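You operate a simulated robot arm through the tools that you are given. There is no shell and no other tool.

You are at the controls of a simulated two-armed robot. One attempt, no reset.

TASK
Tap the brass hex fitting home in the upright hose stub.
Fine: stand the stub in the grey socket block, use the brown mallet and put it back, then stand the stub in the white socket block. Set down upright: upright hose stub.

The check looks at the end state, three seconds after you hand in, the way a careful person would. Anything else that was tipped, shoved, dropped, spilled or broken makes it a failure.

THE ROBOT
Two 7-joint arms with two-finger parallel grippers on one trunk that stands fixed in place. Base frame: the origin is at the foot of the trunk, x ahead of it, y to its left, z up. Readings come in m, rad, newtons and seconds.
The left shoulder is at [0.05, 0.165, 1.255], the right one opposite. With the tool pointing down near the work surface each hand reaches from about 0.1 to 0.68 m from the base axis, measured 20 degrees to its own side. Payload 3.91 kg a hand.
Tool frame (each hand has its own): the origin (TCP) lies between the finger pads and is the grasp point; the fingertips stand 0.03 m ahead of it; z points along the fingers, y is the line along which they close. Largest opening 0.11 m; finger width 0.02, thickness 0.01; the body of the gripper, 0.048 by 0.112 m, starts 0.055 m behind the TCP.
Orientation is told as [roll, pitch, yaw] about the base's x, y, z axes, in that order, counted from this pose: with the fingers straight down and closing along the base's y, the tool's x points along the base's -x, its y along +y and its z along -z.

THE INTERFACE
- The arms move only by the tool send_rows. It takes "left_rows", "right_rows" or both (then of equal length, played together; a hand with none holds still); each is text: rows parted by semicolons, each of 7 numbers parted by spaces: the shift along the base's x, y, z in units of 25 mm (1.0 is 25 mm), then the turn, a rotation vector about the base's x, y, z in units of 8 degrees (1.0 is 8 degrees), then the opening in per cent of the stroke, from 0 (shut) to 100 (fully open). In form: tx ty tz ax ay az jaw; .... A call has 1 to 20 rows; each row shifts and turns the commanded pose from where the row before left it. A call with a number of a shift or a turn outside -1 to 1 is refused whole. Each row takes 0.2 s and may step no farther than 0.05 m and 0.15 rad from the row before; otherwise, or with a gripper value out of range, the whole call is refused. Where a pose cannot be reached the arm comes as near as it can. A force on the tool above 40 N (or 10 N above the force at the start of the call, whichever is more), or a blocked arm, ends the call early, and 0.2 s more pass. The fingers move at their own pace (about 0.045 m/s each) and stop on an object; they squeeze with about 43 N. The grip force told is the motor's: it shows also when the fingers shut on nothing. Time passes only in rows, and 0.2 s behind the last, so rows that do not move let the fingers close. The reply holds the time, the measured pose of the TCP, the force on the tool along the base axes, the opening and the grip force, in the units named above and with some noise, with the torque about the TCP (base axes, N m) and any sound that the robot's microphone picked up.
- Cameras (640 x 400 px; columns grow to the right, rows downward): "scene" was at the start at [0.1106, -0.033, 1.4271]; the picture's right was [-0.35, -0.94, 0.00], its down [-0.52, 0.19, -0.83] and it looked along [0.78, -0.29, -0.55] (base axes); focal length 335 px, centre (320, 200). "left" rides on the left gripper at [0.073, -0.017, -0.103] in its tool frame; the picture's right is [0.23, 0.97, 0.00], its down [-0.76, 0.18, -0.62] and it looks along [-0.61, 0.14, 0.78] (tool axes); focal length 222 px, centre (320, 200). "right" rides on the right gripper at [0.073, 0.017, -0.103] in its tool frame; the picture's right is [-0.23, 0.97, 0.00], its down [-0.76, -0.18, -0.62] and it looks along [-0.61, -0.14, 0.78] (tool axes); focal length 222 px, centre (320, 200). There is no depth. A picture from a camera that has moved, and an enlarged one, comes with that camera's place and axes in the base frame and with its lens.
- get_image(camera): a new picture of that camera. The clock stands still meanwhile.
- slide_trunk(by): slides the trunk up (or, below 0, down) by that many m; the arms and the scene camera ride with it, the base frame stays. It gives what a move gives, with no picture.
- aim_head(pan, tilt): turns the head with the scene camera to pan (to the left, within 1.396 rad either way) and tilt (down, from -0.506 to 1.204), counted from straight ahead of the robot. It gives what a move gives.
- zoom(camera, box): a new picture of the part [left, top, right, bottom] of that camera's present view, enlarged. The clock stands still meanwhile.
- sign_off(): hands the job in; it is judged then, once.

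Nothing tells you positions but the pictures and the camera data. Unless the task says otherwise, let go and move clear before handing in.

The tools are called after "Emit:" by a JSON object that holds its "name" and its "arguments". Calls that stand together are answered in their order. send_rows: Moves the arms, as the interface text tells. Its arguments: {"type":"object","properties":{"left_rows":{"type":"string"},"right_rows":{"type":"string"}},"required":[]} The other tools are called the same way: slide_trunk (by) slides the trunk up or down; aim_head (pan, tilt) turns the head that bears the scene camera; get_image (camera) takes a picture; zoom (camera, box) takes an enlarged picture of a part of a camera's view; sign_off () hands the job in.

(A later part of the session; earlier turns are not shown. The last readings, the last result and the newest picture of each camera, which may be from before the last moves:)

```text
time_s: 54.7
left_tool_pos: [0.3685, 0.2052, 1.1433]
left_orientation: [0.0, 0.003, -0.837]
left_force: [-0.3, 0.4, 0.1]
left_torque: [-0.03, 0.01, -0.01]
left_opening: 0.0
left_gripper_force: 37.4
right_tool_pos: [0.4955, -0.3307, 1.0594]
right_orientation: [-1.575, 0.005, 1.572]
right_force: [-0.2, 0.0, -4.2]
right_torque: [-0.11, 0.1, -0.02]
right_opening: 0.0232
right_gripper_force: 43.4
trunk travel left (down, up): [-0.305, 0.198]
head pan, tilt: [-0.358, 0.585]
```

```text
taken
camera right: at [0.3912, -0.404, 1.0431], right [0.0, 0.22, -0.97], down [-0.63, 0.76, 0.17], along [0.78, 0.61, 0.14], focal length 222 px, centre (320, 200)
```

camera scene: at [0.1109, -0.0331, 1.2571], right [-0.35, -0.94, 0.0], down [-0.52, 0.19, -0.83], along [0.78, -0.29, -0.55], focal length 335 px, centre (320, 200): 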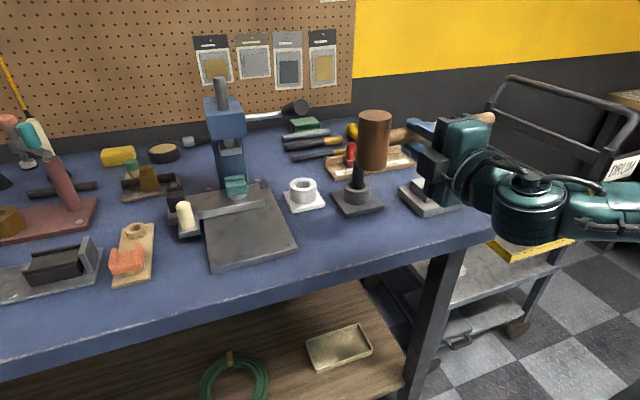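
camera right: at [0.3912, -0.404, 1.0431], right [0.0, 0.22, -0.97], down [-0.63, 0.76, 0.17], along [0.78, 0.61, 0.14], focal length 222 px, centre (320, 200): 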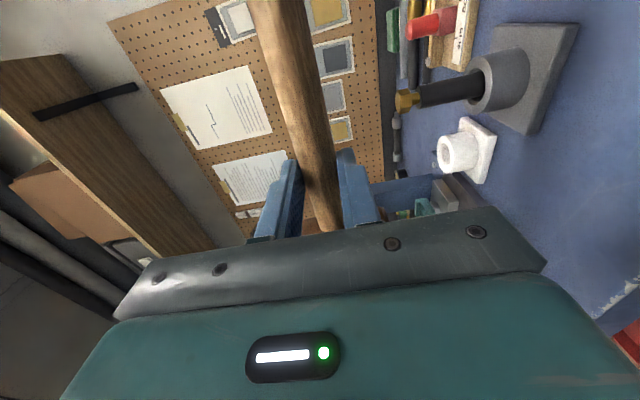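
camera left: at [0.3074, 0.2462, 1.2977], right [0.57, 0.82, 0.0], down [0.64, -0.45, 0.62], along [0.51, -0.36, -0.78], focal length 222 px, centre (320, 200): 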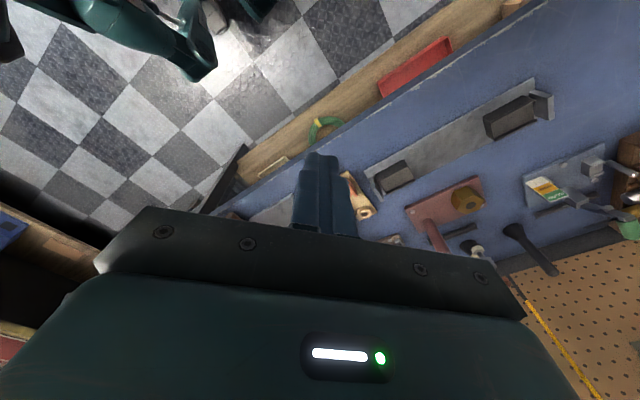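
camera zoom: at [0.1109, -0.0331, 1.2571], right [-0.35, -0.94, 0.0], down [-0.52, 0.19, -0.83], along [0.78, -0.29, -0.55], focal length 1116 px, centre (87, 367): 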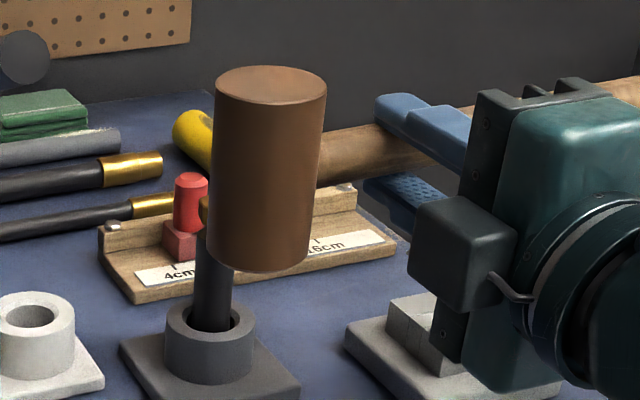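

The mallet head is vertical with its face down. I'll carry it above the stub, aiming the TCP at about (0.630, -0.384), which puts the head centre over the hex at (0.6475, -0.316) with about 4 cm of clearance.

Emit:
{"name": "send_rows", "arguments": {"right_rows": "0 -0.7 0.3 0 0 0 3; 0.5 -0.7 0.3 0 0 0 3; 0.8 -0.73 0 0 0 0 3; 0.9 0 0 0 0 0 3; 0.9 0 0 0 0 0 3; 0.9 0 0 0 0 0 3; 0.9 0 0 0 0 0 3; 0.48 0 0 0 0 0 3; 0 0 0 0 0 0 3"}}

Emit:
{"name": "get_image", "arguments": {"camera": "scene"}}

Emit:
{"name": "zoom", "arguments": {"camera": "scene", "box": [310, 90, 470, 210]}}

Emit:
{"name": "get_image", "arguments": {"camera": "right"}}

```text
time_s: 56.7
left_tool_pos: [0.3689, 0.2042, 1.1436]
left_orientation: [-0.001, 0.003, -0.837]
left_force: [-0.3, -0.5, -0.6]
left_torque: [0.03, -0.02, -0.03]
left_opening: 0.0002
left_gripper_force: 37.9
right_tool_pos: [0.6295, -0.3841, 1.0732]
right_orientation: [-1.572, 0.004, 1.574]
right_force: [0.0, 0.2, -3.9]
right_torque: [-0.13, 0.12, -0.01]
right_opening: 0.023
right_gripper_force: 43.2
trunk travel left (down, up): [-0.305, 0.198]
head pan, tilt: [-0.358, 0.585]
```

```text
taken
camera scene: at [0.111, -0.0332, 1.2571], right [-0.35, -0.94, 0.0], down [-0.52, 0.19, -0.83], along [0.78, -0.29, -0.55], focal length 335 px, centre (320, 200)
```

scene: 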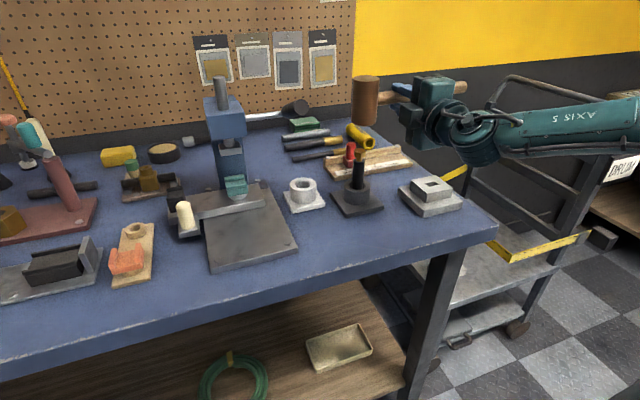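

```text
3.33 times, centred on (390, 150) of scene
camera zoom: at [0.111, -0.0332, 1.2571], right [-0.35, -0.94, 0.0], down [-0.52, 0.19, -0.83], along [0.78, -0.29, -0.55], focal length 1116 px, centre (87, 367)
```

zoom: 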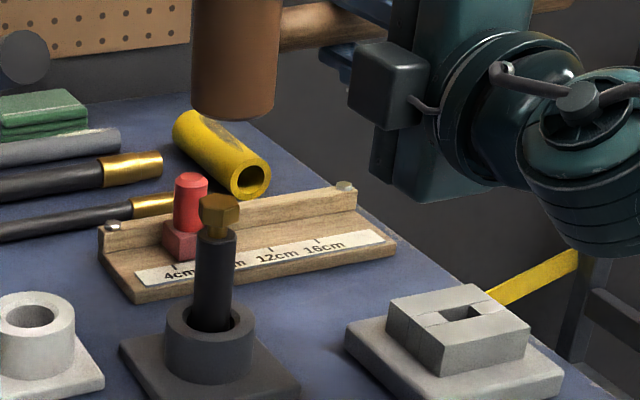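

```text
taken
camera right: at [0.526, -0.457, 1.0581], right [0.0, 0.22, -0.98], down [-0.63, 0.76, 0.17], along [0.78, 0.61, 0.14], focal length 222 px, centre (320, 200)
```

right: 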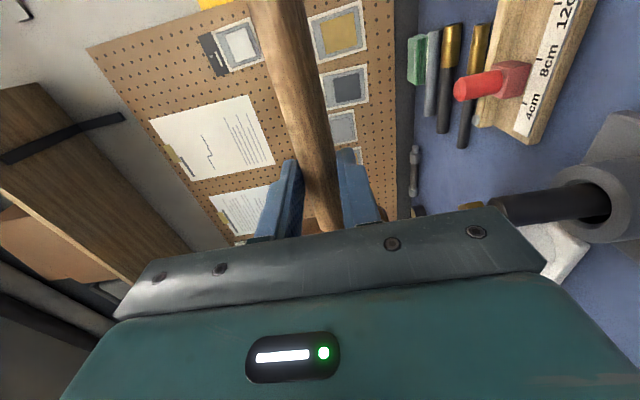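

The head is above the hex, within a few millimetres. I'll trim +2 mm in y, come down to about 1 cm above it, and check.

Emit:
{"name": "send_rows", "arguments": {"right_rows": "0 0.08 -0.5 0 0 0 3; 0 0 -0.5 0 0 0 3; 0 0 -0.5 0 0 0 3; 0 0 0 0 0 0 3"}}

Emit:
{"name": "zoom", "arguments": {"camera": "scene", "box": [320, 90, 420, 170]}}

Emit:
{"name": "get_image", "arguments": {"camera": "right"}}

```text
time_s: 57.7
left_tool_pos: [0.3686, 0.2057, 1.1433]
left_orientation: [0.001, 0.002, -0.837]
left_force: [0.3, -0.7, 0.7]
left_torque: [0.04, 0.0, 0.01]
left_opening: 0.0001
left_gripper_force: 37.4
right_tool_pos: [0.6297, -0.3813, 1.0342]
right_orientation: [-1.573, 0.005, 1.572]
right_force: [-0.2, -0.1, -3.7]
right_torque: [-0.13, 0.03, -0.04]
right_opening: 0.023
right_gripper_force: 42.7
trunk travel left (down, up): [-0.305, 0.198]
head pan, tilt: [-0.358, 0.585]
```

```text
5.00 times, centred on (370, 130) of scene
camera zoom: at [0.111, -0.0331, 1.2571], right [-0.35, -0.94, 0.0], down [-0.52, 0.19, -0.83], along [0.78, -0.29, -0.55], focal length 1674 px, centre (70, 550)
```

zoom: 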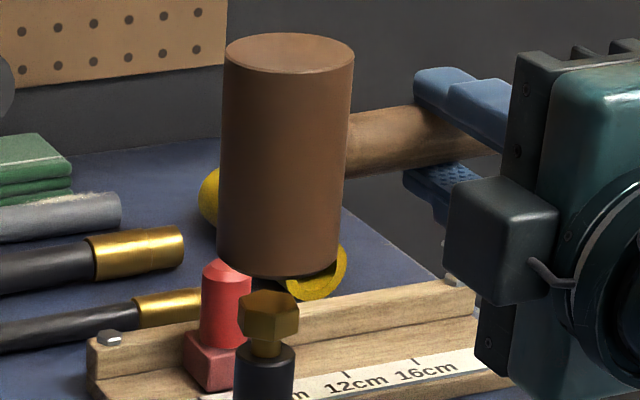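

```text
taken
camera right: at [0.5258, -0.4552, 1.0199], right [0.0, 0.22, -0.98], down [-0.63, 0.76, 0.17], along [0.78, 0.61, 0.14], focal length 222 px, centre (320, 200)
```

right: 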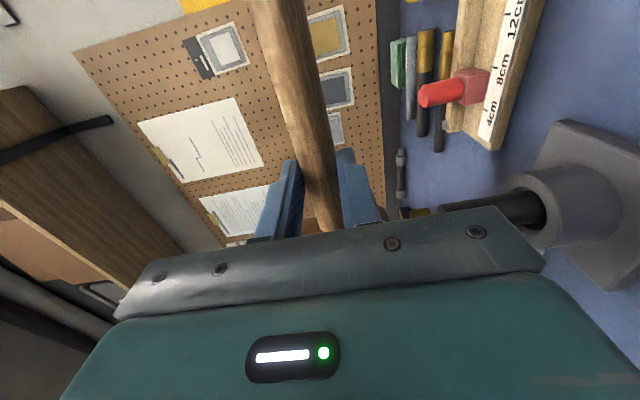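

The gap to the hex is about 18 mm, which puts contact at a TCP height of about 1.016, and the lateral offset is about 3 mm. First tap: raise, a short downstroke that ends about 7 mm past contact, then straight back up.

Emit:
{"name": "send_rows", "arguments": {"right_rows": "0 0.05 0.5 0 0 0 3; 0 0.05 0.5 0 0 0 3; 0 0 0 0 0 0 3; 0 0 -1 0 0 0 3; 0 0 -1 0 0 0 3; 0 0 1 0 0 0 3; 0 0 1 0 0 0 3; 0 0 0 0 0 0 3"}}

Emit:
{"name": "zoom", "arguments": {"camera": "scene", "box": [320, 90, 420, 170]}}

Emit:
{"name": "zoom", "arguments": {"camera": "scene", "box": [320, 130, 400, 220]}}

```text
time_s: 59.5
left_tool_pos: [0.3681, 0.2042, 1.1433]
left_orientation: [0.0, 0.002, -0.837]
left_force: [-0.5, 0.5, 0.3]
left_torque: [-0.01, -0.01, -0.03]
left_opening: 0.0
left_gripper_force: 37.4
right_tool_pos: [0.6282, -0.3802, 1.0599]
right_orientation: [-1.572, 0.005, 1.573]
right_force: [0.6, 0.2, -3.6]
right_torque: [-0.14, 0.07, -0.01]
right_opening: 0.023
right_gripper_force: 42.8
trunk travel left (down, up): [-0.305, 0.198]
head pan, tilt: [-0.358, 0.585]
```

```text
5.00 times, centred on (370, 130) of scene
camera zoom: at [0.1111, -0.0332, 1.257], right [-0.35, -0.94, 0.0], down [-0.52, 0.19, -0.83], along [0.78, -0.29, -0.55], focal length 1674 px, centre (70, 550)
```

zoom: 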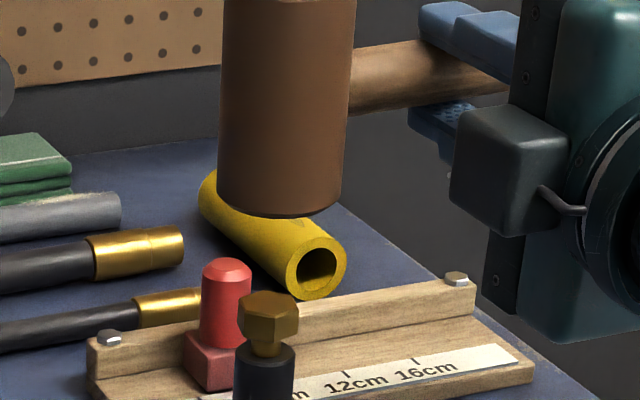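

```text
4.44 times, centred on (360, 175) of scene
camera zoom: at [0.1111, -0.0332, 1.257], right [-0.35, -0.94, 0.0], down [-0.52, 0.19, -0.83], along [0.78, -0.29, -0.55], focal length 1488 px, centre (142, 311)
```

zoom: 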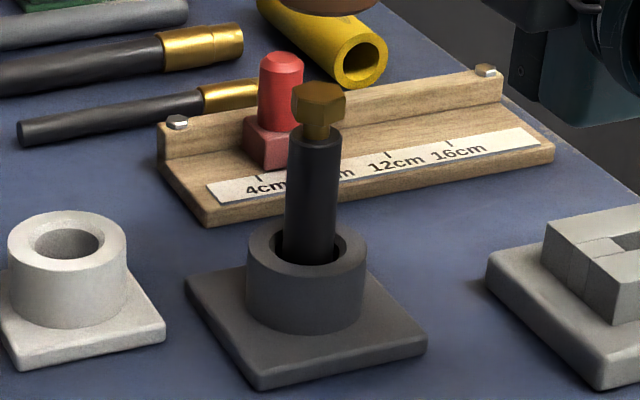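

No contact registered, so the arm's lag kept it short. I'll strike again with a slightly deeper stroke.

Emit:
{"name": "send_rows", "arguments": {"right_rows": "0 0 -1 0 0 0 3; 0 0 -1 0 0 0 3; 0 0 -0.5 0 0 0 3; 0 0 1 0 0 0 3; 0 0 1 0 0 0 3; 0 0 0.5 0 0 0 3; 0 0 0 0 0 0 3"}}

Emit:
{"name": "zoom", "arguments": {"camera": "scene", "box": [320, 90, 420, 170]}}

```text
time_s: 61.1
left_tool_pos: [0.3673, 0.2047, 1.144]
left_orientation: [0.0, 0.001, -0.836]
left_force: [-1.1, -0.5, 0.8]
left_torque: [0.02, 0.03, -0.01]
left_opening: 0.0002
left_gripper_force: 37.8
right_tool_pos: [0.6301, -0.3801, 1.061]
right_orientation: [-1.574, 0.008, 1.574]
right_force: [-0.5, 0.3, -4.2]
right_torque: [-0.09, 0.06, 0.0]
right_opening: 0.023
right_gripper_force: 43.4
trunk travel left (down, up): [-0.305, 0.198]
head pan, tilt: [-0.358, 0.585]
```

```text
5.00 times, centred on (370, 130) of scene
camera zoom: at [0.1111, -0.0332, 1.257], right [-0.35, -0.94, 0.0], down [-0.52, 0.19, -0.83], along [0.78, -0.29, -0.55], focal length 1674 px, centre (70, 550)
```

zoom: 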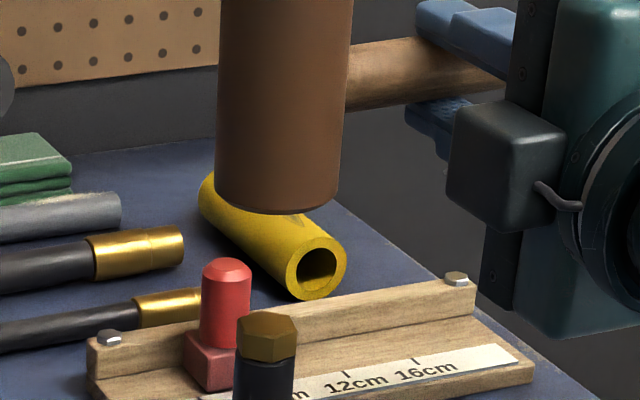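

The hex has dropped and now looks flush on the hose rim. I'll zoom in to see whether any gap is left.

Emit:
{"name": "zoom", "arguments": {"camera": "scene", "box": [345, 140, 385, 190]}}

Emit:
{"name": "get_image", "arguments": {"camera": "right"}}

Emit:
{"name": "zoom", "arguments": {"camera": "scene", "box": [320, 60, 480, 220]}}

```text
8.00 times, centred on (365, 165) of scene
camera zoom: at [0.1111, -0.0332, 1.257], right [-0.35, -0.94, 0.0], down [-0.52, 0.19, -0.83], along [0.78, -0.29, -0.55], focal length 2678 px, centre (-40, 480)
```

zoom: 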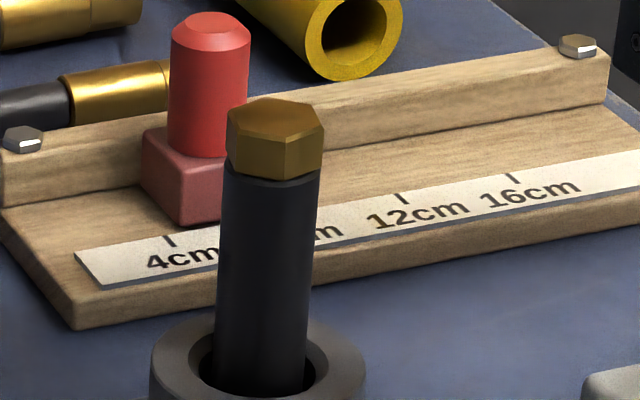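

```text
taken
camera right: at [0.5261, -0.453, 1.0459], right [0.0, 0.22, -0.98], down [-0.63, 0.76, 0.17], along [0.78, 0.61, 0.14], focal length 222 px, centre (320, 200)
```

right: 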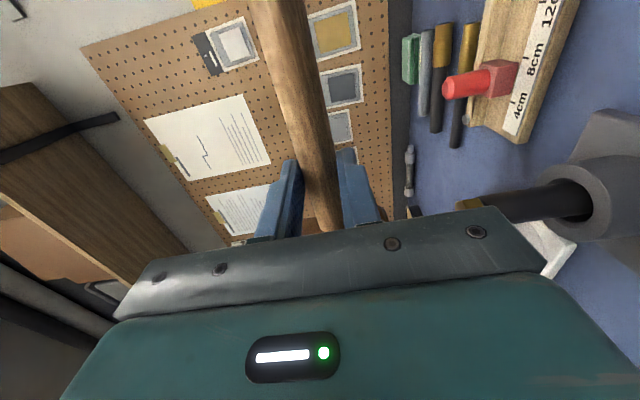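

```text
2.50 times, centred on (400, 140) of scene
camera zoom: at [0.1111, -0.0332, 1.257], right [-0.35, -0.94, 0.0], down [-0.52, 0.19, -0.83], along [0.78, -0.29, -0.55], focal length 837 px, centre (120, 350)
```

zoom: 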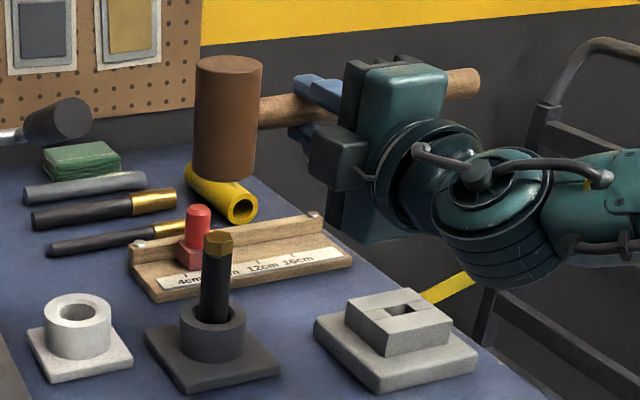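

The hex looks seated, or within a fraction of a millimetre. I'll give one more moderate tap to make sure it's home, then inspect again.

Emit:
{"name": "send_rows", "arguments": {"right_rows": "0 0 -1 0 0 0 3; 0 0 -1 0 0 0 3; 0 0 -0.75 0 0 0 3; 0 0 1 0 0 0 3; 0 0 1 0 0 0 3; 0 0 0.75 0 0 0 3; 0 0 0 0 0 0 3"}}

Emit:
{"name": "zoom", "arguments": {"camera": "scene", "box": [345, 140, 385, 190]}}

Emit:
{"name": "zoom", "arguments": {"camera": "scene", "box": [320, 60, 480, 220]}}

```text
time_s: 62.7
left_tool_pos: [0.3697, 0.2028, 1.1433]
left_orientation: [-0.002, 0.002, -0.836]
left_force: [1.2, -0.8, -0.3]
left_torque: [0.01, 0.03, 0.01]
left_opening: 0.0
left_gripper_force: 38.0
right_tool_pos: [0.6298, -0.379, 1.0619]
right_orientation: [-1.572, 0.004, 1.573]
right_force: [-0.3, 0.1, -4.8]
right_torque: [-0.07, 0.08, -0.01]
right_opening: 0.0232
right_gripper_force: 43.3
trunk travel left (down, up): [-0.305, 0.198]
head pan, tilt: [-0.358, 0.585]
```

```text
8.00 times, centred on (365, 165) of scene
camera zoom: at [0.1112, -0.0332, 1.257], right [-0.35, -0.94, 0.0], down [-0.52, 0.19, -0.83], along [0.78, -0.29, -0.55], focal length 2678 px, centre (-40, 480)
```

zoom: 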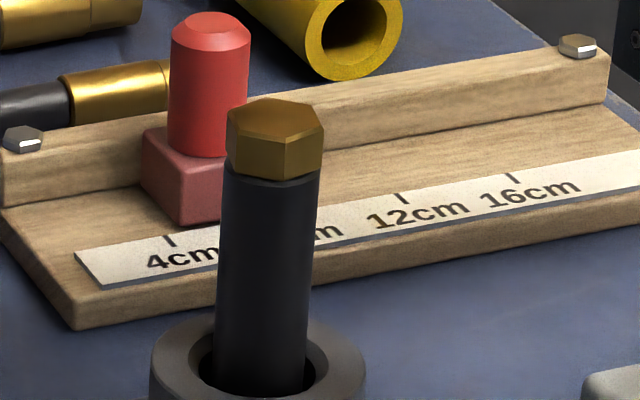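

```text
2.50 times, centred on (400, 140) of scene
camera zoom: at [0.1112, -0.0332, 1.257], right [-0.35, -0.94, 0.0], down [-0.52, 0.19, -0.83], along [0.78, -0.29, -0.55], focal length 837 px, centre (120, 350)
```

zoom: 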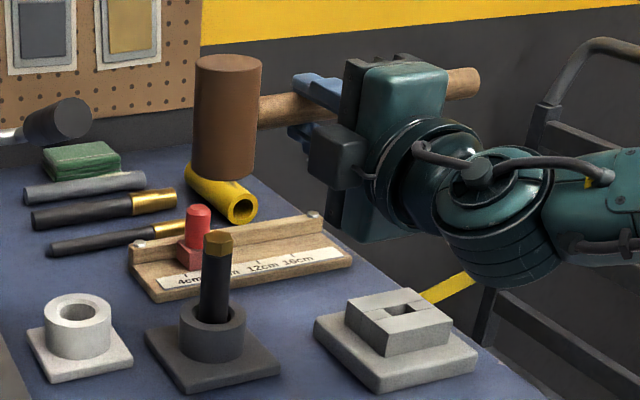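

Emit:
{"name": "zoom", "arguments": {"camera": "right", "box": [420, 150, 580, 250]}}

Emit:
{"name": "get_image", "arguments": {"camera": "right"}}

```text
4.00 times, centred on (500, 200) of right
camera zoom: at [0.5253, -0.4521, 1.047], right [0.0, 0.22, -0.98], down [-0.63, 0.76, 0.17], along [0.78, 0.61, 0.14], focal length 888 px, centre (-400, 200)
```

zoom: 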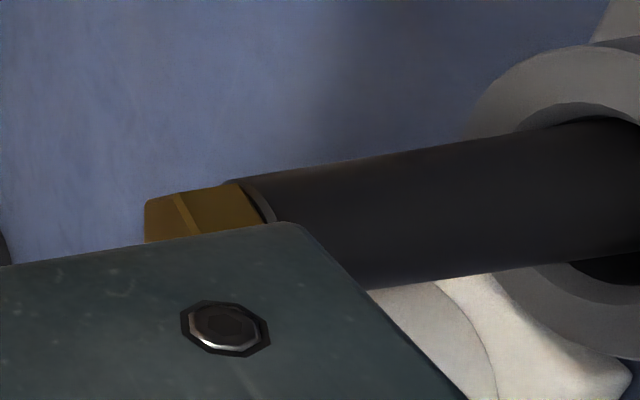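

```text
taken
camera right: at [0.5253, -0.4521, 1.047], right [0.0, 0.22, -0.98], down [-0.63, 0.76, 0.17], along [0.78, 0.61, 0.14], focal length 222 px, centre (320, 200)
```

right: 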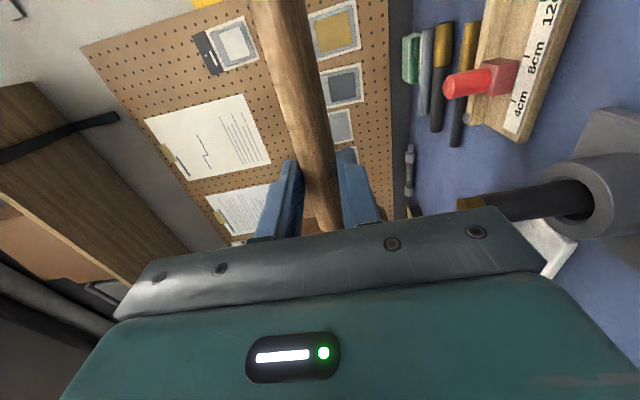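

From the side the hex sits against the rim with no neck showing. To confirm it's bottomed, I'll bring the mallet down slowly to light contact and read the force.

Emit:
{"name": "send_rows", "arguments": {"right_rows": "0 0 -0.8 0 0 0 3; 0 0 -0.8 0 0 0 3; 0 0 -0.6 0 0 0 3; 0 0 -0.15 0 0 0 3; 0 0 0 0 0 0 3"}}

Emit:
{"name": "zoom", "arguments": {"camera": "scene", "box": [330, 110, 410, 190]}}

```text
time_s: 63.9
left_tool_pos: [0.3674, 0.2047, 1.1446]
left_orientation: [0.002, -0.001, -0.838]
left_force: [-0.5, 0.5, 1.0]
left_torque: [0.03, 0.03, 0.03]
left_opening: 0.0
left_gripper_force: 37.8
right_tool_pos: [0.6298, -0.3788, 1.0032]
right_orientation: [-1.579, 0.006, 1.574]
right_force: [0.1, -0.2, 3.9]
right_torque: [0.36, -0.08, -0.01]
right_opening: 0.0233
right_gripper_force: 42.9
trunk travel left (down, up): [-0.305, 0.198]
head pan, tilt: [-0.358, 0.585]
```

```text
5.00 times, centred on (370, 150) of scene
camera zoom: at [0.1102, -0.0328, 1.2573], right [-0.35, -0.94, 0.0], down [-0.52, 0.19, -0.83], along [0.78, -0.29, -0.55], focal length 1674 px, centre (70, 450)
```

zoom: 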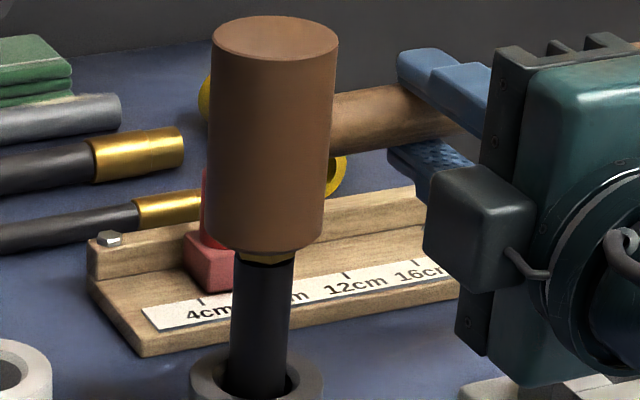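

Light contact came at a TCP height of about 1.003 with about 8 N, and the hex held firm. It's home, since the second stroke went well below that height without moving it. I'll lift the mallet and carry it back the way it came.

Emit:
{"name": "send_rows", "arguments": {"right_rows": "0 0 0.8 0 0 0 3; 0 0 0.9 0 0 0 3; 0 0 0.7 0 0 0 3; -0.6 0 0 0 0 0 3; -0.9 0 0 0 0 0 3; -0.9 0 0 0 0 0 3; -0.9 0 0 0 0 0 3; -0.9 0.4 0 0 0 0 3; -0.7 0.7 0 0 0 0 3; -0.47 0.82 -0.2 0 0 0 3; 0 0 0 0 0 0 3"}}

Emit:
{"name": "send_rows", "arguments": {"right_rows": "0 0 0 0 0.9375 0 3; 0 0 0 0 0.9375 0 3; 0 0 0 0 0.9375 0 3; 0 0 0 0 0.9375 0 3; 0 0 0 0 0.9375 0 3; 0 0 0 0 0.9375 0 3; 0 0 -0.2 0 0.9375 0 3; 0 0 -0.2 0 0.9375 0 3; 0 0 -0.2 0 0.9375 0 3; 0 0 -0.2 0 0.9375 0 3; 0 0 0 0 0.9375 0 3; 0 0 0 0 0.9375 0 3; 0 0 0 0 0 0 3"}}

Emit:
{"name": "get_image", "arguments": {"camera": "scene"}}

Emit:
{"name": "get_image", "arguments": {"camera": "right"}}

```text
time_s: 66.3
left_tool_pos: [0.369, 0.2046, 1.1435]
left_orientation: [0.0, 0.002, -0.836]
left_force: [0.2, 0.4, -0.7]
left_torque: [0.0, 0.01, 0.0]
left_opening: 0.0001
left_gripper_force: 37.9
right_tool_pos: [0.4954, -0.33, 1.0579]
right_orientation: [-1.573, 0.005, 1.573]
right_force: [0.7, 0.7, -4.3]
right_torque: [-0.12, 0.09, -0.01]
right_opening: 0.0232
right_gripper_force: 42.8
trunk travel left (down, up): [-0.305, 0.198]
head pan, tilt: [-0.358, 0.585]
```

```text
time_s: 69.1
left_tool_pos: [0.3685, 0.2038, 1.1437]
left_orientation: [0.001, 0.003, -0.836]
left_force: [0.8, 0.7, 0.5]
left_torque: [0.0, -0.01, 0.05]
left_opening: 0.0001
left_gripper_force: 37.9
right_tool_pos: [0.495, -0.3304, 1.0372]
right_orientation: [-0.004, -0.003, 1.578]
right_force: [0.0, -0.2, -4.1]
right_torque: [-0.1, 0.0, 0.02]
right_opening: 0.0229
right_gripper_force: 43.3
trunk travel left (down, up): [-0.305, 0.198]
head pan, tilt: [-0.358, 0.585]
```

```text
taken
camera scene: at [0.1109, -0.0331, 1.2571], right [-0.35, -0.94, 0.0], down [-0.52, 0.19, -0.83], along [0.78, -0.29, -0.55], focal length 335 px, centre (320, 200)
```

scene: 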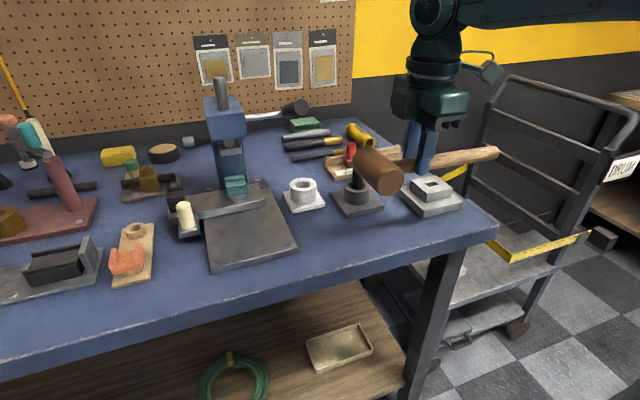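

```text
taken
camera right: at [0.4782, -0.4043, 1.1422], right [-0.98, 0.22, 0.0], down [0.17, 0.76, 0.63], along [0.14, 0.61, -0.78], focal length 222 px, centre (320, 200)
```

right: 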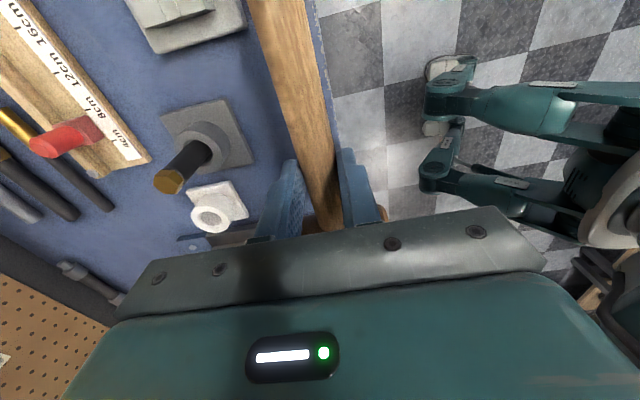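

The mallet hasn't shifted in the grip; it matches the earlier picture. I'll reverse the lift path back to its original spot and stop just above the bench.

Emit:
{"name": "send_rows", "arguments": {"right_rows": "0 0.4 -0.5 0 0 0 3; 0 0.8 -0.9 0 0 0 3; 0 0.8 -0.9 0 0 0 3; 0 0.8 -0.9 0 0 0 3; 0.4 0.43 -0.9 0 0 0 3; 0.8 0 -0.8 0 0 0 3; 0.37 0 -0.5 0 0 0 3; 0 0 -0.2 0 0 0 3; 0 0 0 0 0 0 3"}}

Emit:
{"name": "zoom", "arguments": {"camera": "scene", "box": [240, 120, 480, 280]}}

```text
time_s: 71.1
left_tool_pos: [0.3679, 0.2047, 1.1427]
left_orientation: [-0.001, 0.001, -0.835]
left_force: [-0.2, 0.4, -0.2]
left_torque: [-0.01, 0.02, 0.02]
left_opening: 0.0
left_gripper_force: 37.5
right_tool_pos: [0.5354, -0.2504, 0.8961]
right_orientation: [-0.004, -0.002, 1.578]
right_force: [-1.0, -1.0, -4.0]
right_torque: [-0.15, -0.02, -0.01]
right_opening: 0.0233
right_gripper_force: 42.9
trunk travel left (down, up): [-0.305, 0.198]
head pan, tilt: [-0.358, 0.585]
```

```text
2.50 times, centred on (360, 200) of scene
camera zoom: at [0.111, -0.0331, 1.2571], right [-0.35, -0.94, 0.0], down [-0.52, 0.19, -0.83], along [0.78, -0.29, -0.55], focal length 837 px, centre (220, 200)
```

zoom: 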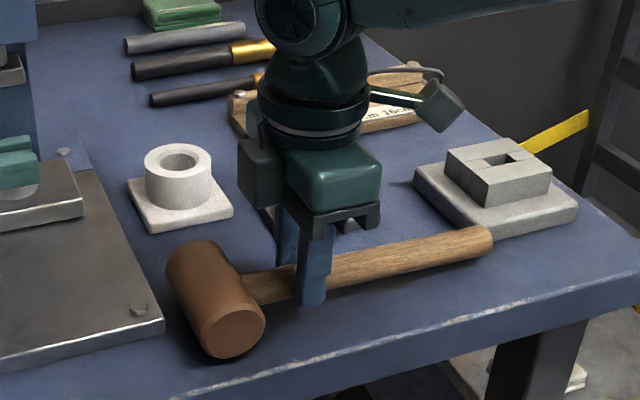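

Emit:
{"name": "send_rows", "arguments": {"right_rows": "-0.03 0.02 -0.1 0 0 0 3; 0 0 -0.1 0 0 0 3; 0 0 0 0 0 0 3"}}

```text
time_s: 71.9
left_tool_pos: [0.3707, 0.2045, 1.1438]
left_orientation: [0.001, 0.002, -0.836]
left_force: [-0.4, 0.4, 0.2]
left_torque: [0.02, -0.01, 0.02]
left_opening: 0.0
left_gripper_force: 37.7
right_tool_pos: [0.5336, -0.2501, 0.8926]
right_orientation: [-0.004, -0.004, 1.578]
right_force: [1.2, 0.5, -3.4]
right_torque: [-0.08, -0.02, -0.02]
right_opening: 0.0233
right_gripper_force: 43.4
trunk travel left (down, up): [-0.305, 0.198]
head pan, tilt: [-0.358, 0.585]
```

Emit:
{"name": "send_rows", "arguments": {"right_rows": "0 0 -0.08 0 0 0 3; 0 0 -0.06 0 0 0 3; 0 0 0 0 0 0 3"}}

Emit:
{"name": "zoom", "arguments": {"camera": "scene", "box": [240, 120, 480, 280]}}

```text
time_s: 72.7
left_tool_pos: [0.368, 0.2059, 1.1444]
left_orientation: [-0.001, 0.0, -0.835]
left_force: [0.3, 0.6, 0.4]
left_torque: [-0.02, 0.01, 0.01]
left_opening: 0.0
left_gripper_force: 37.6
right_tool_pos: [0.5338, -0.2502, 0.8911]
right_orientation: [-0.008, -0.004, 1.575]
right_force: [-2.1, -3.5, 18.2]
right_torque: [1.05, 0.09, 0.08]
right_opening: 0.0234
right_gripper_force: 42.7
trunk travel left (down, up): [-0.305, 0.198]
head pan, tilt: [-0.358, 0.585]
```

```text
2.50 times, centred on (360, 200) of scene
camera zoom: at [0.1089, -0.0328, 1.2576], right [-0.35, -0.94, 0.0], down [-0.52, 0.19, -0.83], along [0.78, -0.29, -0.55], focal length 837 px, centre (220, 200)
```

zoom: 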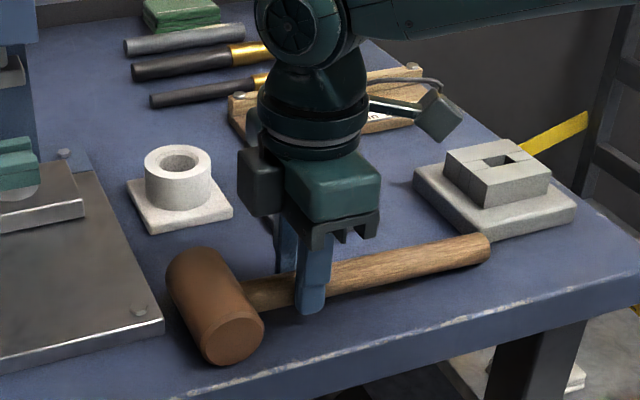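

The head is touching the bench with about 22 N of net contact. I'll ease off a touch and open the fingers gently.

Emit:
{"name": "send_rows", "arguments": {"right_rows": "0 0 0.06 0 0 0 3; 0 0 0.02 0 0 0 3; 0 0 0 0 0 0 15; 0 0 0 0 0 0 24; 0 0 0 0 0 0 30; 0 0 0 0 0 0 45; 0 0 0 0 0 0 60; 0 0 0 0 0 0 60"}}

Emit:
{"name": "zoom", "arguments": {"camera": "scene", "box": [240, 120, 480, 280]}}

Emit:
{"name": "get_image", "arguments": {"camera": "right"}}

```text
time_s: 74.5
left_tool_pos: [0.3696, 0.2039, 1.1441]
left_orientation: [0.0, -0.001, -0.838]
left_force: [-0.7, -0.3, 0.3]
left_torque: [-0.03, -0.02, 0.0]
left_opening: 0.0
left_gripper_force: 38.0
right_tool_pos: [0.5342, -0.2509, 0.8911]
right_orientation: [-0.002, -0.002, 1.577]
right_force: [0.0, 0.0, -0.1]
right_torque: [-0.01, -0.02, 0.0]
right_opening: 0.066
right_gripper_force: 0.1
trunk travel left (down, up): [-0.305, 0.198]
head pan, tilt: [-0.358, 0.585]
```

```text
2.50 times, centred on (360, 200) of scene
camera zoom: at [0.1106, -0.0329, 1.2571], right [-0.35, -0.94, 0.0], down [-0.52, 0.19, -0.83], along [0.78, -0.29, -0.55], focal length 837 px, centre (220, 200)
```

zoom: 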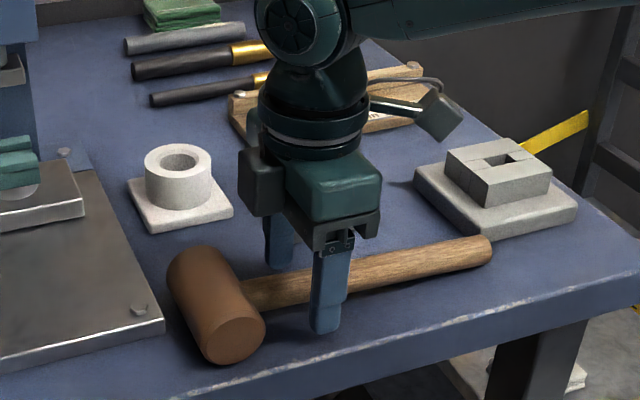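

```text
taken
camera right: at [0.5165, -0.3234, 0.9955], right [-0.98, 0.22, 0.0], down [0.17, 0.76, 0.63], along [0.14, 0.61, -0.78], focal length 222 px, centre (320, 200)
```

right: 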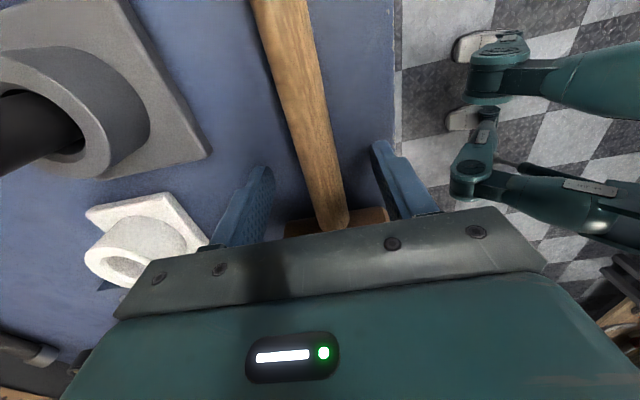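

The mallet is back within about 3 mm of where it started. Next I'll raise the hand clear and reorient to yaw 30° and tilt 55° forward, a pose that should reach the white socket while passing below and to the right of the lever.

Emit:
{"name": "send_rows", "arguments": {"right_rows": "0 0 0.6 0 0 0 60; 0 0 0.8 0 0 0 60; -0.2 0 0.9 0 0 0 60; -0.5 -0.3 0.9 0 0 0 60; -0.5 -0.7 0.9 0 0 0 60; 0 -0.9 0.9 0 0 0 60; 0 -0.9 0.9 0 0 0 60; 0 -0.5 0.6 0 0 0 60; 0 0 0 0 0 0 60"}}

Emit:
{"name": "send_rows", "arguments": {"right_rows": "0 0 0 0 0 -0.9375 60; 0 0 0 0 0 -0.9375 60; 0 0 0 0 0 -0.9375 60; 0 0 0 0 0 -0.9375 60; 0 0 0 0 0 -0.9375 60; 0 0 0 0 0 -0.9375 60; 0 0 0 0 0 -0.9375 60; 0 0 0 0 0 -0.9375 60; 0 0 0 0.491 -0.85 0 60; 0 0 0 0.491 -0.85 0 60; 0 0 0 0.491 -0.85 0 60; 0 0 0 0.491 -0.85 0 60; 0 0 0 0.491 -0.85 0 60; 0 0 0 0.491 -0.85 0 60; 0 0 0 0.491 -0.85 0 60; 0 0 0 0 0 0 60"}}

Emit:
{"name": "get_image", "arguments": {"camera": "scene"}}

Emit:
{"name": "get_image", "arguments": {"camera": "right"}}

```text
time_s: 76.5
left_tool_pos: [0.3689, 0.2051, 1.1423]
left_orientation: [0.0, -0.001, -0.835]
left_force: [0.1, 0.1, -0.6]
left_torque: [0.0, -0.02, -0.01]
left_opening: 0.0
left_gripper_force: 37.5
right_tool_pos: [0.5027, -0.3339, 1.0536]
right_orientation: [-0.005, -0.002, 1.577]
right_force: [0.5, 0.4, 0.5]
right_torque: [-0.02, -0.02, 0.0]
right_opening: 0.066
right_gripper_force: 0.1
trunk travel left (down, up): [-0.305, 0.198]
head pan, tilt: [-0.358, 0.585]
```

```text
time_s: 79.9
left_tool_pos: [0.3678, 0.205, 1.1424]
left_orientation: [-0.001, -0.001, -0.836]
left_force: [-0.7, 0.1, -0.3]
left_torque: [0.0, 0.01, -0.01]
left_opening: 0.0
left_gripper_force: 37.6
right_tool_pos: [0.5032, -0.3313, 1.0528]
right_orientation: [-0.011, -0.963, 0.534]
right_force: [-0.5, 1.2, 0.4]
right_torque: [-0.02, 0.0, 0.03]
right_opening: 0.0659
right_gripper_force: 0.1
trunk travel left (down, up): [-0.305, 0.198]
head pan, tilt: [-0.358, 0.585]
```

```text
taken
camera scene: at [0.1106, -0.0329, 1.2571], right [-0.35, -0.94, 0.0], down [-0.52, 0.19, -0.83], along [0.78, -0.29, -0.55], focal length 335 px, centre (320, 200)
```

scene: 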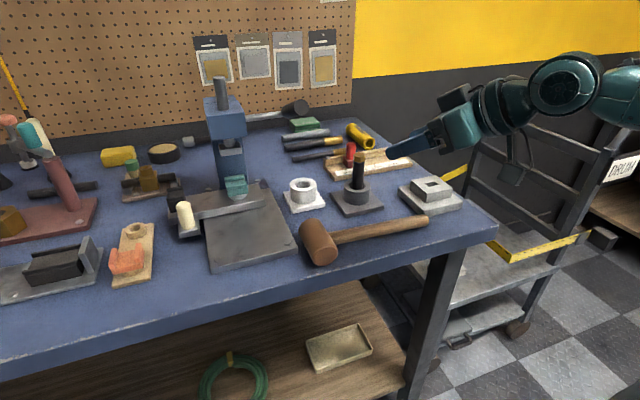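

```text
taken
camera right: at [0.385, -0.3805, 1.0545], right [-0.38, 0.91, 0.18], down [0.02, -0.19, 0.98], along [0.93, 0.37, 0.05], focal length 222 px, centre (320, 200)
```

right: 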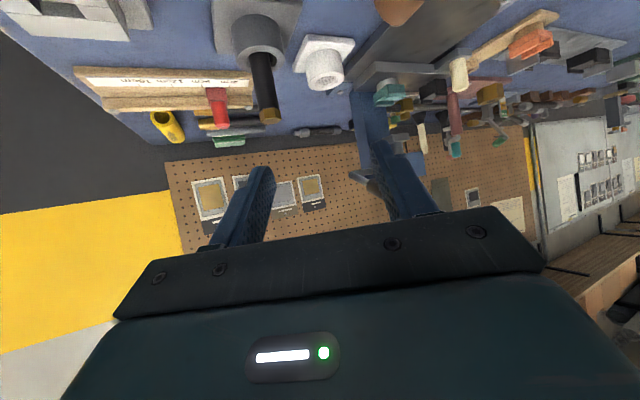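

The mallet, stub and blocks all look right. I'll move to the pre-grasp point in front of the stub.

Emit:
{"name": "send_rows", "arguments": {"right_rows": "0.807 -0.228 -0.644 0 0 0 60; 0.807 -0.228 -0.644 0 0 0 60; 0.807 -0.228 -0.644 0 0 0 60; 0.807 -0.228 -0.644 0 0 0 60; 0 0 0 0 0 0 60"}}

Emit:
{"name": "zoom", "arguments": {"camera": "right", "box": [220, 40, 420, 215]}}

Emit:
{"name": "zoom", "arguments": {"camera": "scene", "box": [290, 110, 450, 210]}}

```text
time_s: 81.1
left_tool_pos: [0.3687, 0.2041, 1.1434]
left_orientation: [-0.001, -0.002, -0.836]
left_force: [0.6, 0.7, 0.0]
left_torque: [-0.01, -0.02, 0.03]
left_opening: 0.0001
left_gripper_force: 37.9
right_tool_pos: [0.5843, -0.355, 0.9872]
right_orientation: [-0.012, -0.963, 0.532]
right_force: [1.5, 0.3, 0.1]
right_torque: [0.01, -0.01, 0.02]
right_opening: 0.0661
right_gripper_force: 0.1
trunk travel left (down, up): [-0.305, 0.198]
head pan, tilt: [-0.358, 0.585]
```

```text
2.29 times, centred on (320, 128) of right
camera zoom: at [0.4657, -0.4038, 0.9888], right [-0.38, 0.91, 0.18], down [0.02, -0.19, 0.98], along [0.93, 0.37, 0.05], focal length 508 px, centre (320, 366)
```

zoom: 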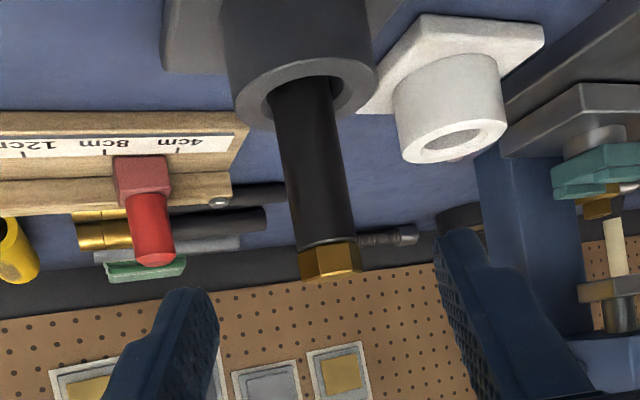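

```text
4.00 times, centred on (370, 160) of scene
camera zoom: at [0.1106, -0.0329, 1.2571], right [-0.35, -0.94, 0.0], down [-0.52, 0.19, -0.83], along [0.78, -0.29, -0.55], focal length 1339 px, centre (120, 360)
```

zoom: 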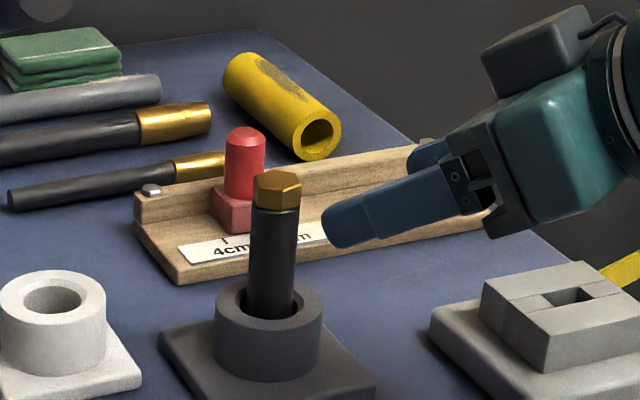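

The hex sits flush with no gap, and the stub is lined up between the fingers. I'll advance to straddle it.

Emit:
{"name": "send_rows", "arguments": {"right_rows": "0.636 0.376 -0.5 0 0 0 60; 0.636 0.376 -0.5 0 0 0 60; 0.636 0.376 -0.5 0 0 0 60; 0.636 0.376 -0.5 0 0 0 60; 0 0 0 0 0 0 60"}}

Emit:
{"name": "zoom", "arguments": {"camera": "right", "box": [200, 60, 440, 210]}}

Emit:
{"name": "zoom", "arguments": {"camera": "scene", "box": [290, 110, 450, 210]}}

```text
time_s: 82.3
left_tool_pos: [0.3689, 0.2041, 1.1436]
left_orientation: [0.0, 0.001, -0.837]
left_force: [0.4, -0.4, 0.2]
left_torque: [0.0, 0.01, 0.0]
left_opening: 0.0001
left_gripper_force: 37.9
right_tool_pos: [0.6478, -0.3181, 0.9401]
right_orientation: [-0.012, -0.961, 0.534]
right_force: [-0.3, 0.2, 0.7]
right_torque: [-0.03, 0.02, 0.01]
right_opening: 0.0659
right_gripper_force: 0.1
trunk travel left (down, up): [-0.305, 0.198]
head pan, tilt: [-0.358, 0.585]
```

```text
2.67 times, centred on (320, 135) of right
camera zoom: at [0.5292, -0.367, 0.9405], right [-0.38, 0.91, 0.18], down [0.02, -0.19, 0.98], along [0.93, 0.37, 0.05], focal length 592 px, centre (320, 373)
```

zoom: 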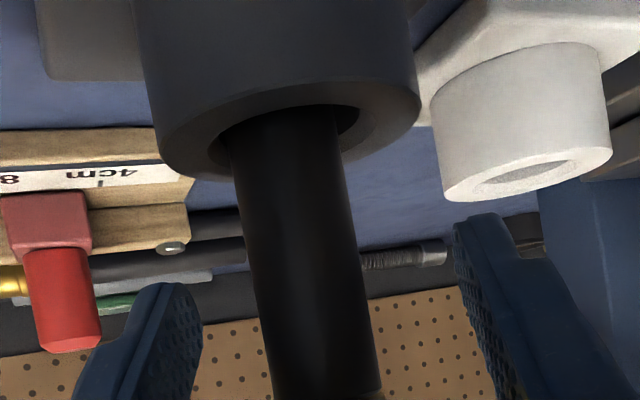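

```text
4.00 times, centred on (370, 160) of scene
camera zoom: at [0.1106, -0.0329, 1.2571], right [-0.35, -0.94, 0.0], down [-0.52, 0.19, -0.83], along [0.78, -0.29, -0.55], focal length 1339 px, centre (120, 360)
```

zoom: 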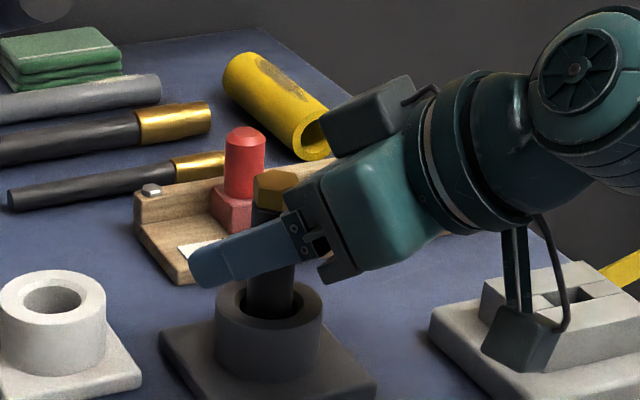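

Emit:
{"name": "send_rows", "arguments": {"right_rows": "0 0 -0.08 0 0 0 60; 0 0 0 0 0 0 30; 0 0 0 0 0 0 10; 0 0 0 0 0 0 5; 0 0 0 0 0 0 5; 0 0 0 0 0 0 5"}}

Emit:
{"name": "zoom", "arguments": {"camera": "right", "box": [200, 60, 440, 210]}}

Emit:
{"name": "zoom", "arguments": {"camera": "scene", "box": [290, 110, 450, 210]}}

```text
time_s: 83.7
left_tool_pos: [0.3692, 0.2051, 1.1429]
left_orientation: [0.001, 0.0, -0.835]
left_force: [0.8, -0.1, 0.5]
left_torque: [-0.01, -0.02, -0.02]
left_opening: 0.0
left_gripper_force: 37.8
right_tool_pos: [0.6473, -0.3182, 0.9375]
right_orientation: [-0.011, -0.963, 0.534]
right_force: [-0.8, 0.7, -0.6]
right_torque: [0.09, 0.02, 0.01]
right_opening: 0.0244
right_gripper_force: 43.6
trunk travel left (down, up): [-0.305, 0.198]
head pan, tilt: [-0.358, 0.585]
```

```text
2.67 times, centred on (320, 135) of right
camera zoom: at [0.5292, -0.3673, 0.9388], right [-0.38, 0.91, 0.18], down [0.02, -0.19, 0.98], along [0.93, 0.37, 0.05], focal length 592 px, centre (320, 373)
```

zoom: 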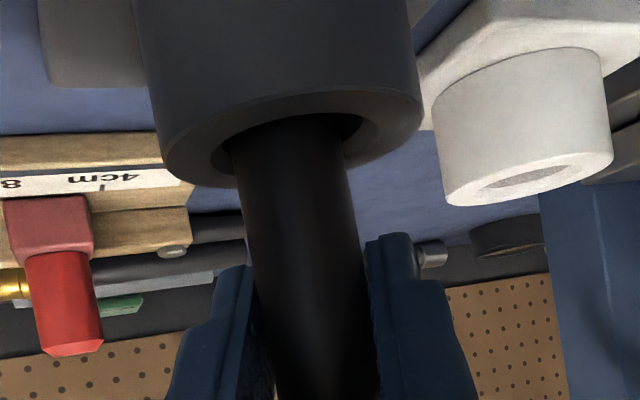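

```text
4.00 times, centred on (370, 160) of scene
camera zoom: at [0.1106, -0.0329, 1.2571], right [-0.35, -0.94, 0.0], down [-0.52, 0.19, -0.83], along [0.78, -0.29, -0.55], focal length 1339 px, centre (120, 360)
```

zoom: 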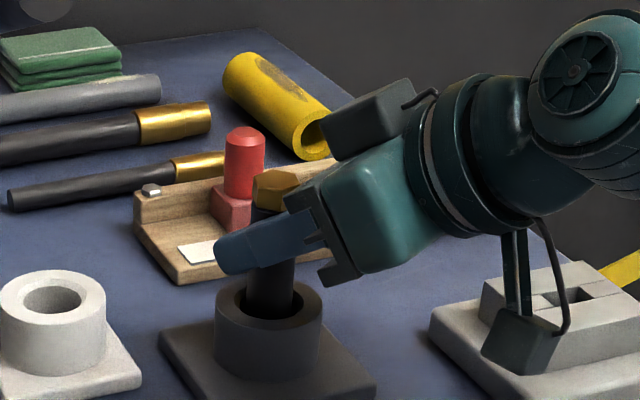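

The stub is gripped. I'll lift only about 4.3 cm to stay low under the lever, turn the yaw to about 42° around the stub axis for more lever clearance, and then check.

Emit:
{"name": "send_rows", "arguments": {"right_rows": "0 0 0.4 0 0 0 5; 0 0 0.5 0 0 0 5; 0 0 0.5 0 0 0 5; 0 0 0.32 0 0 0 5; 0 0 0 0 0 0.7 5; 0 0 0 0 0 0.7 5; 0 0 0 0 0 0 5"}}

Emit:
{"name": "zoom", "arguments": {"camera": "scene", "box": [250, 80, 450, 210]}}

Emit:
{"name": "get_image", "arguments": {"camera": "right"}}

```text
time_s: 85.3
left_tool_pos: [0.3686, 0.2048, 1.1437]
left_orientation: [0.001, 0.002, -0.836]
left_force: [0.9, 0.4, 0.2]
left_torque: [0.0, -0.02, -0.01]
left_opening: 0.0
left_gripper_force: 37.8
right_tool_pos: [0.6484, -0.3184, 0.9792]
right_orientation: [-0.011, -0.963, 0.73]
right_force: [0.3, -0.2, -2.0]
right_torque: [-0.01, 0.0, -0.01]
right_opening: 0.0245
right_gripper_force: 43.3
trunk travel left (down, up): [-0.305, 0.198]
head pan, tilt: [-0.358, 0.585]
```

```text
3.08 times, centred on (350, 145) of scene
camera zoom: at [0.1107, -0.0329, 1.2571], right [-0.35, -0.94, 0.0], down [-0.52, 0.19, -0.83], along [0.78, -0.29, -0.55], focal length 1030 px, centre (228, 369)
```

zoom: 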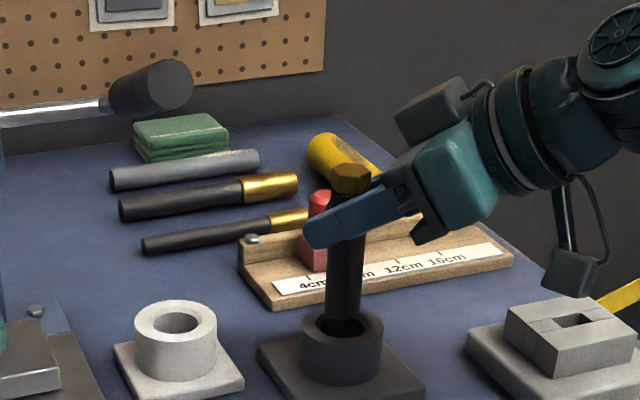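

```text
taken
camera right: at [0.541, -0.3887, 0.9813], right [-0.55, 0.82, 0.18], down [0.06, -0.18, 0.98], along [0.84, 0.55, 0.05], focal length 222 px, centre (320, 200)
```

right: 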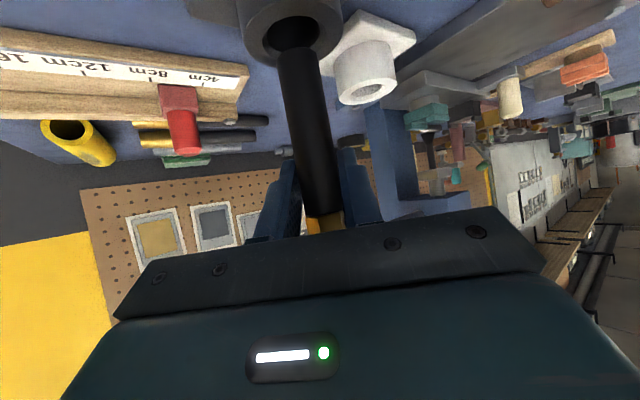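

Emit:
{"name": "zoom", "arguments": {"camera": "right", "box": [220, 20, 420, 220]}}

Emit:
{"name": "zoom", "arguments": {"camera": "scene", "box": [310, 120, 410, 220]}}

```text
2.00 times, centred on (320, 120) of right
camera zoom: at [0.541, -0.3887, 0.9813], right [-0.55, 0.82, 0.18], down [0.06, -0.18, 0.98], along [0.84, 0.55, 0.05], focal length 444 px, centre (320, 360)
```

zoom: 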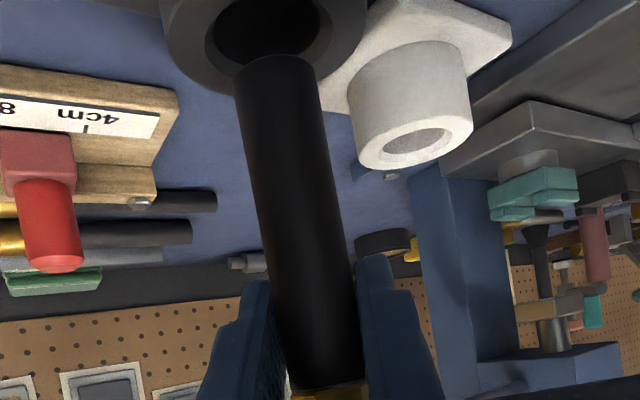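

```text
4.00 times, centred on (360, 170) of scene
camera zoom: at [0.1107, -0.0329, 1.2571], right [-0.35, -0.94, 0.0], down [-0.52, 0.19, -0.83], along [0.78, -0.29, -0.55], focal length 1339 px, centre (160, 320)
```

zoom: 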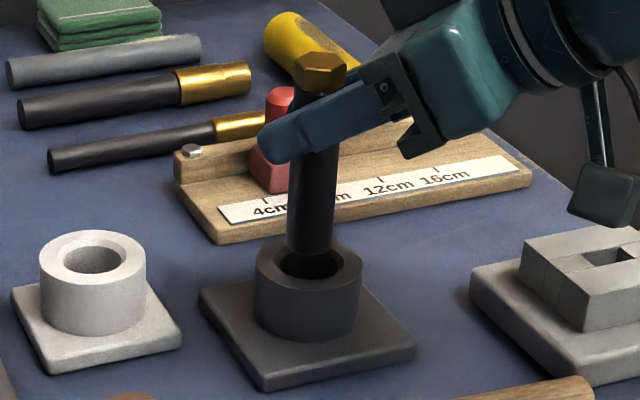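

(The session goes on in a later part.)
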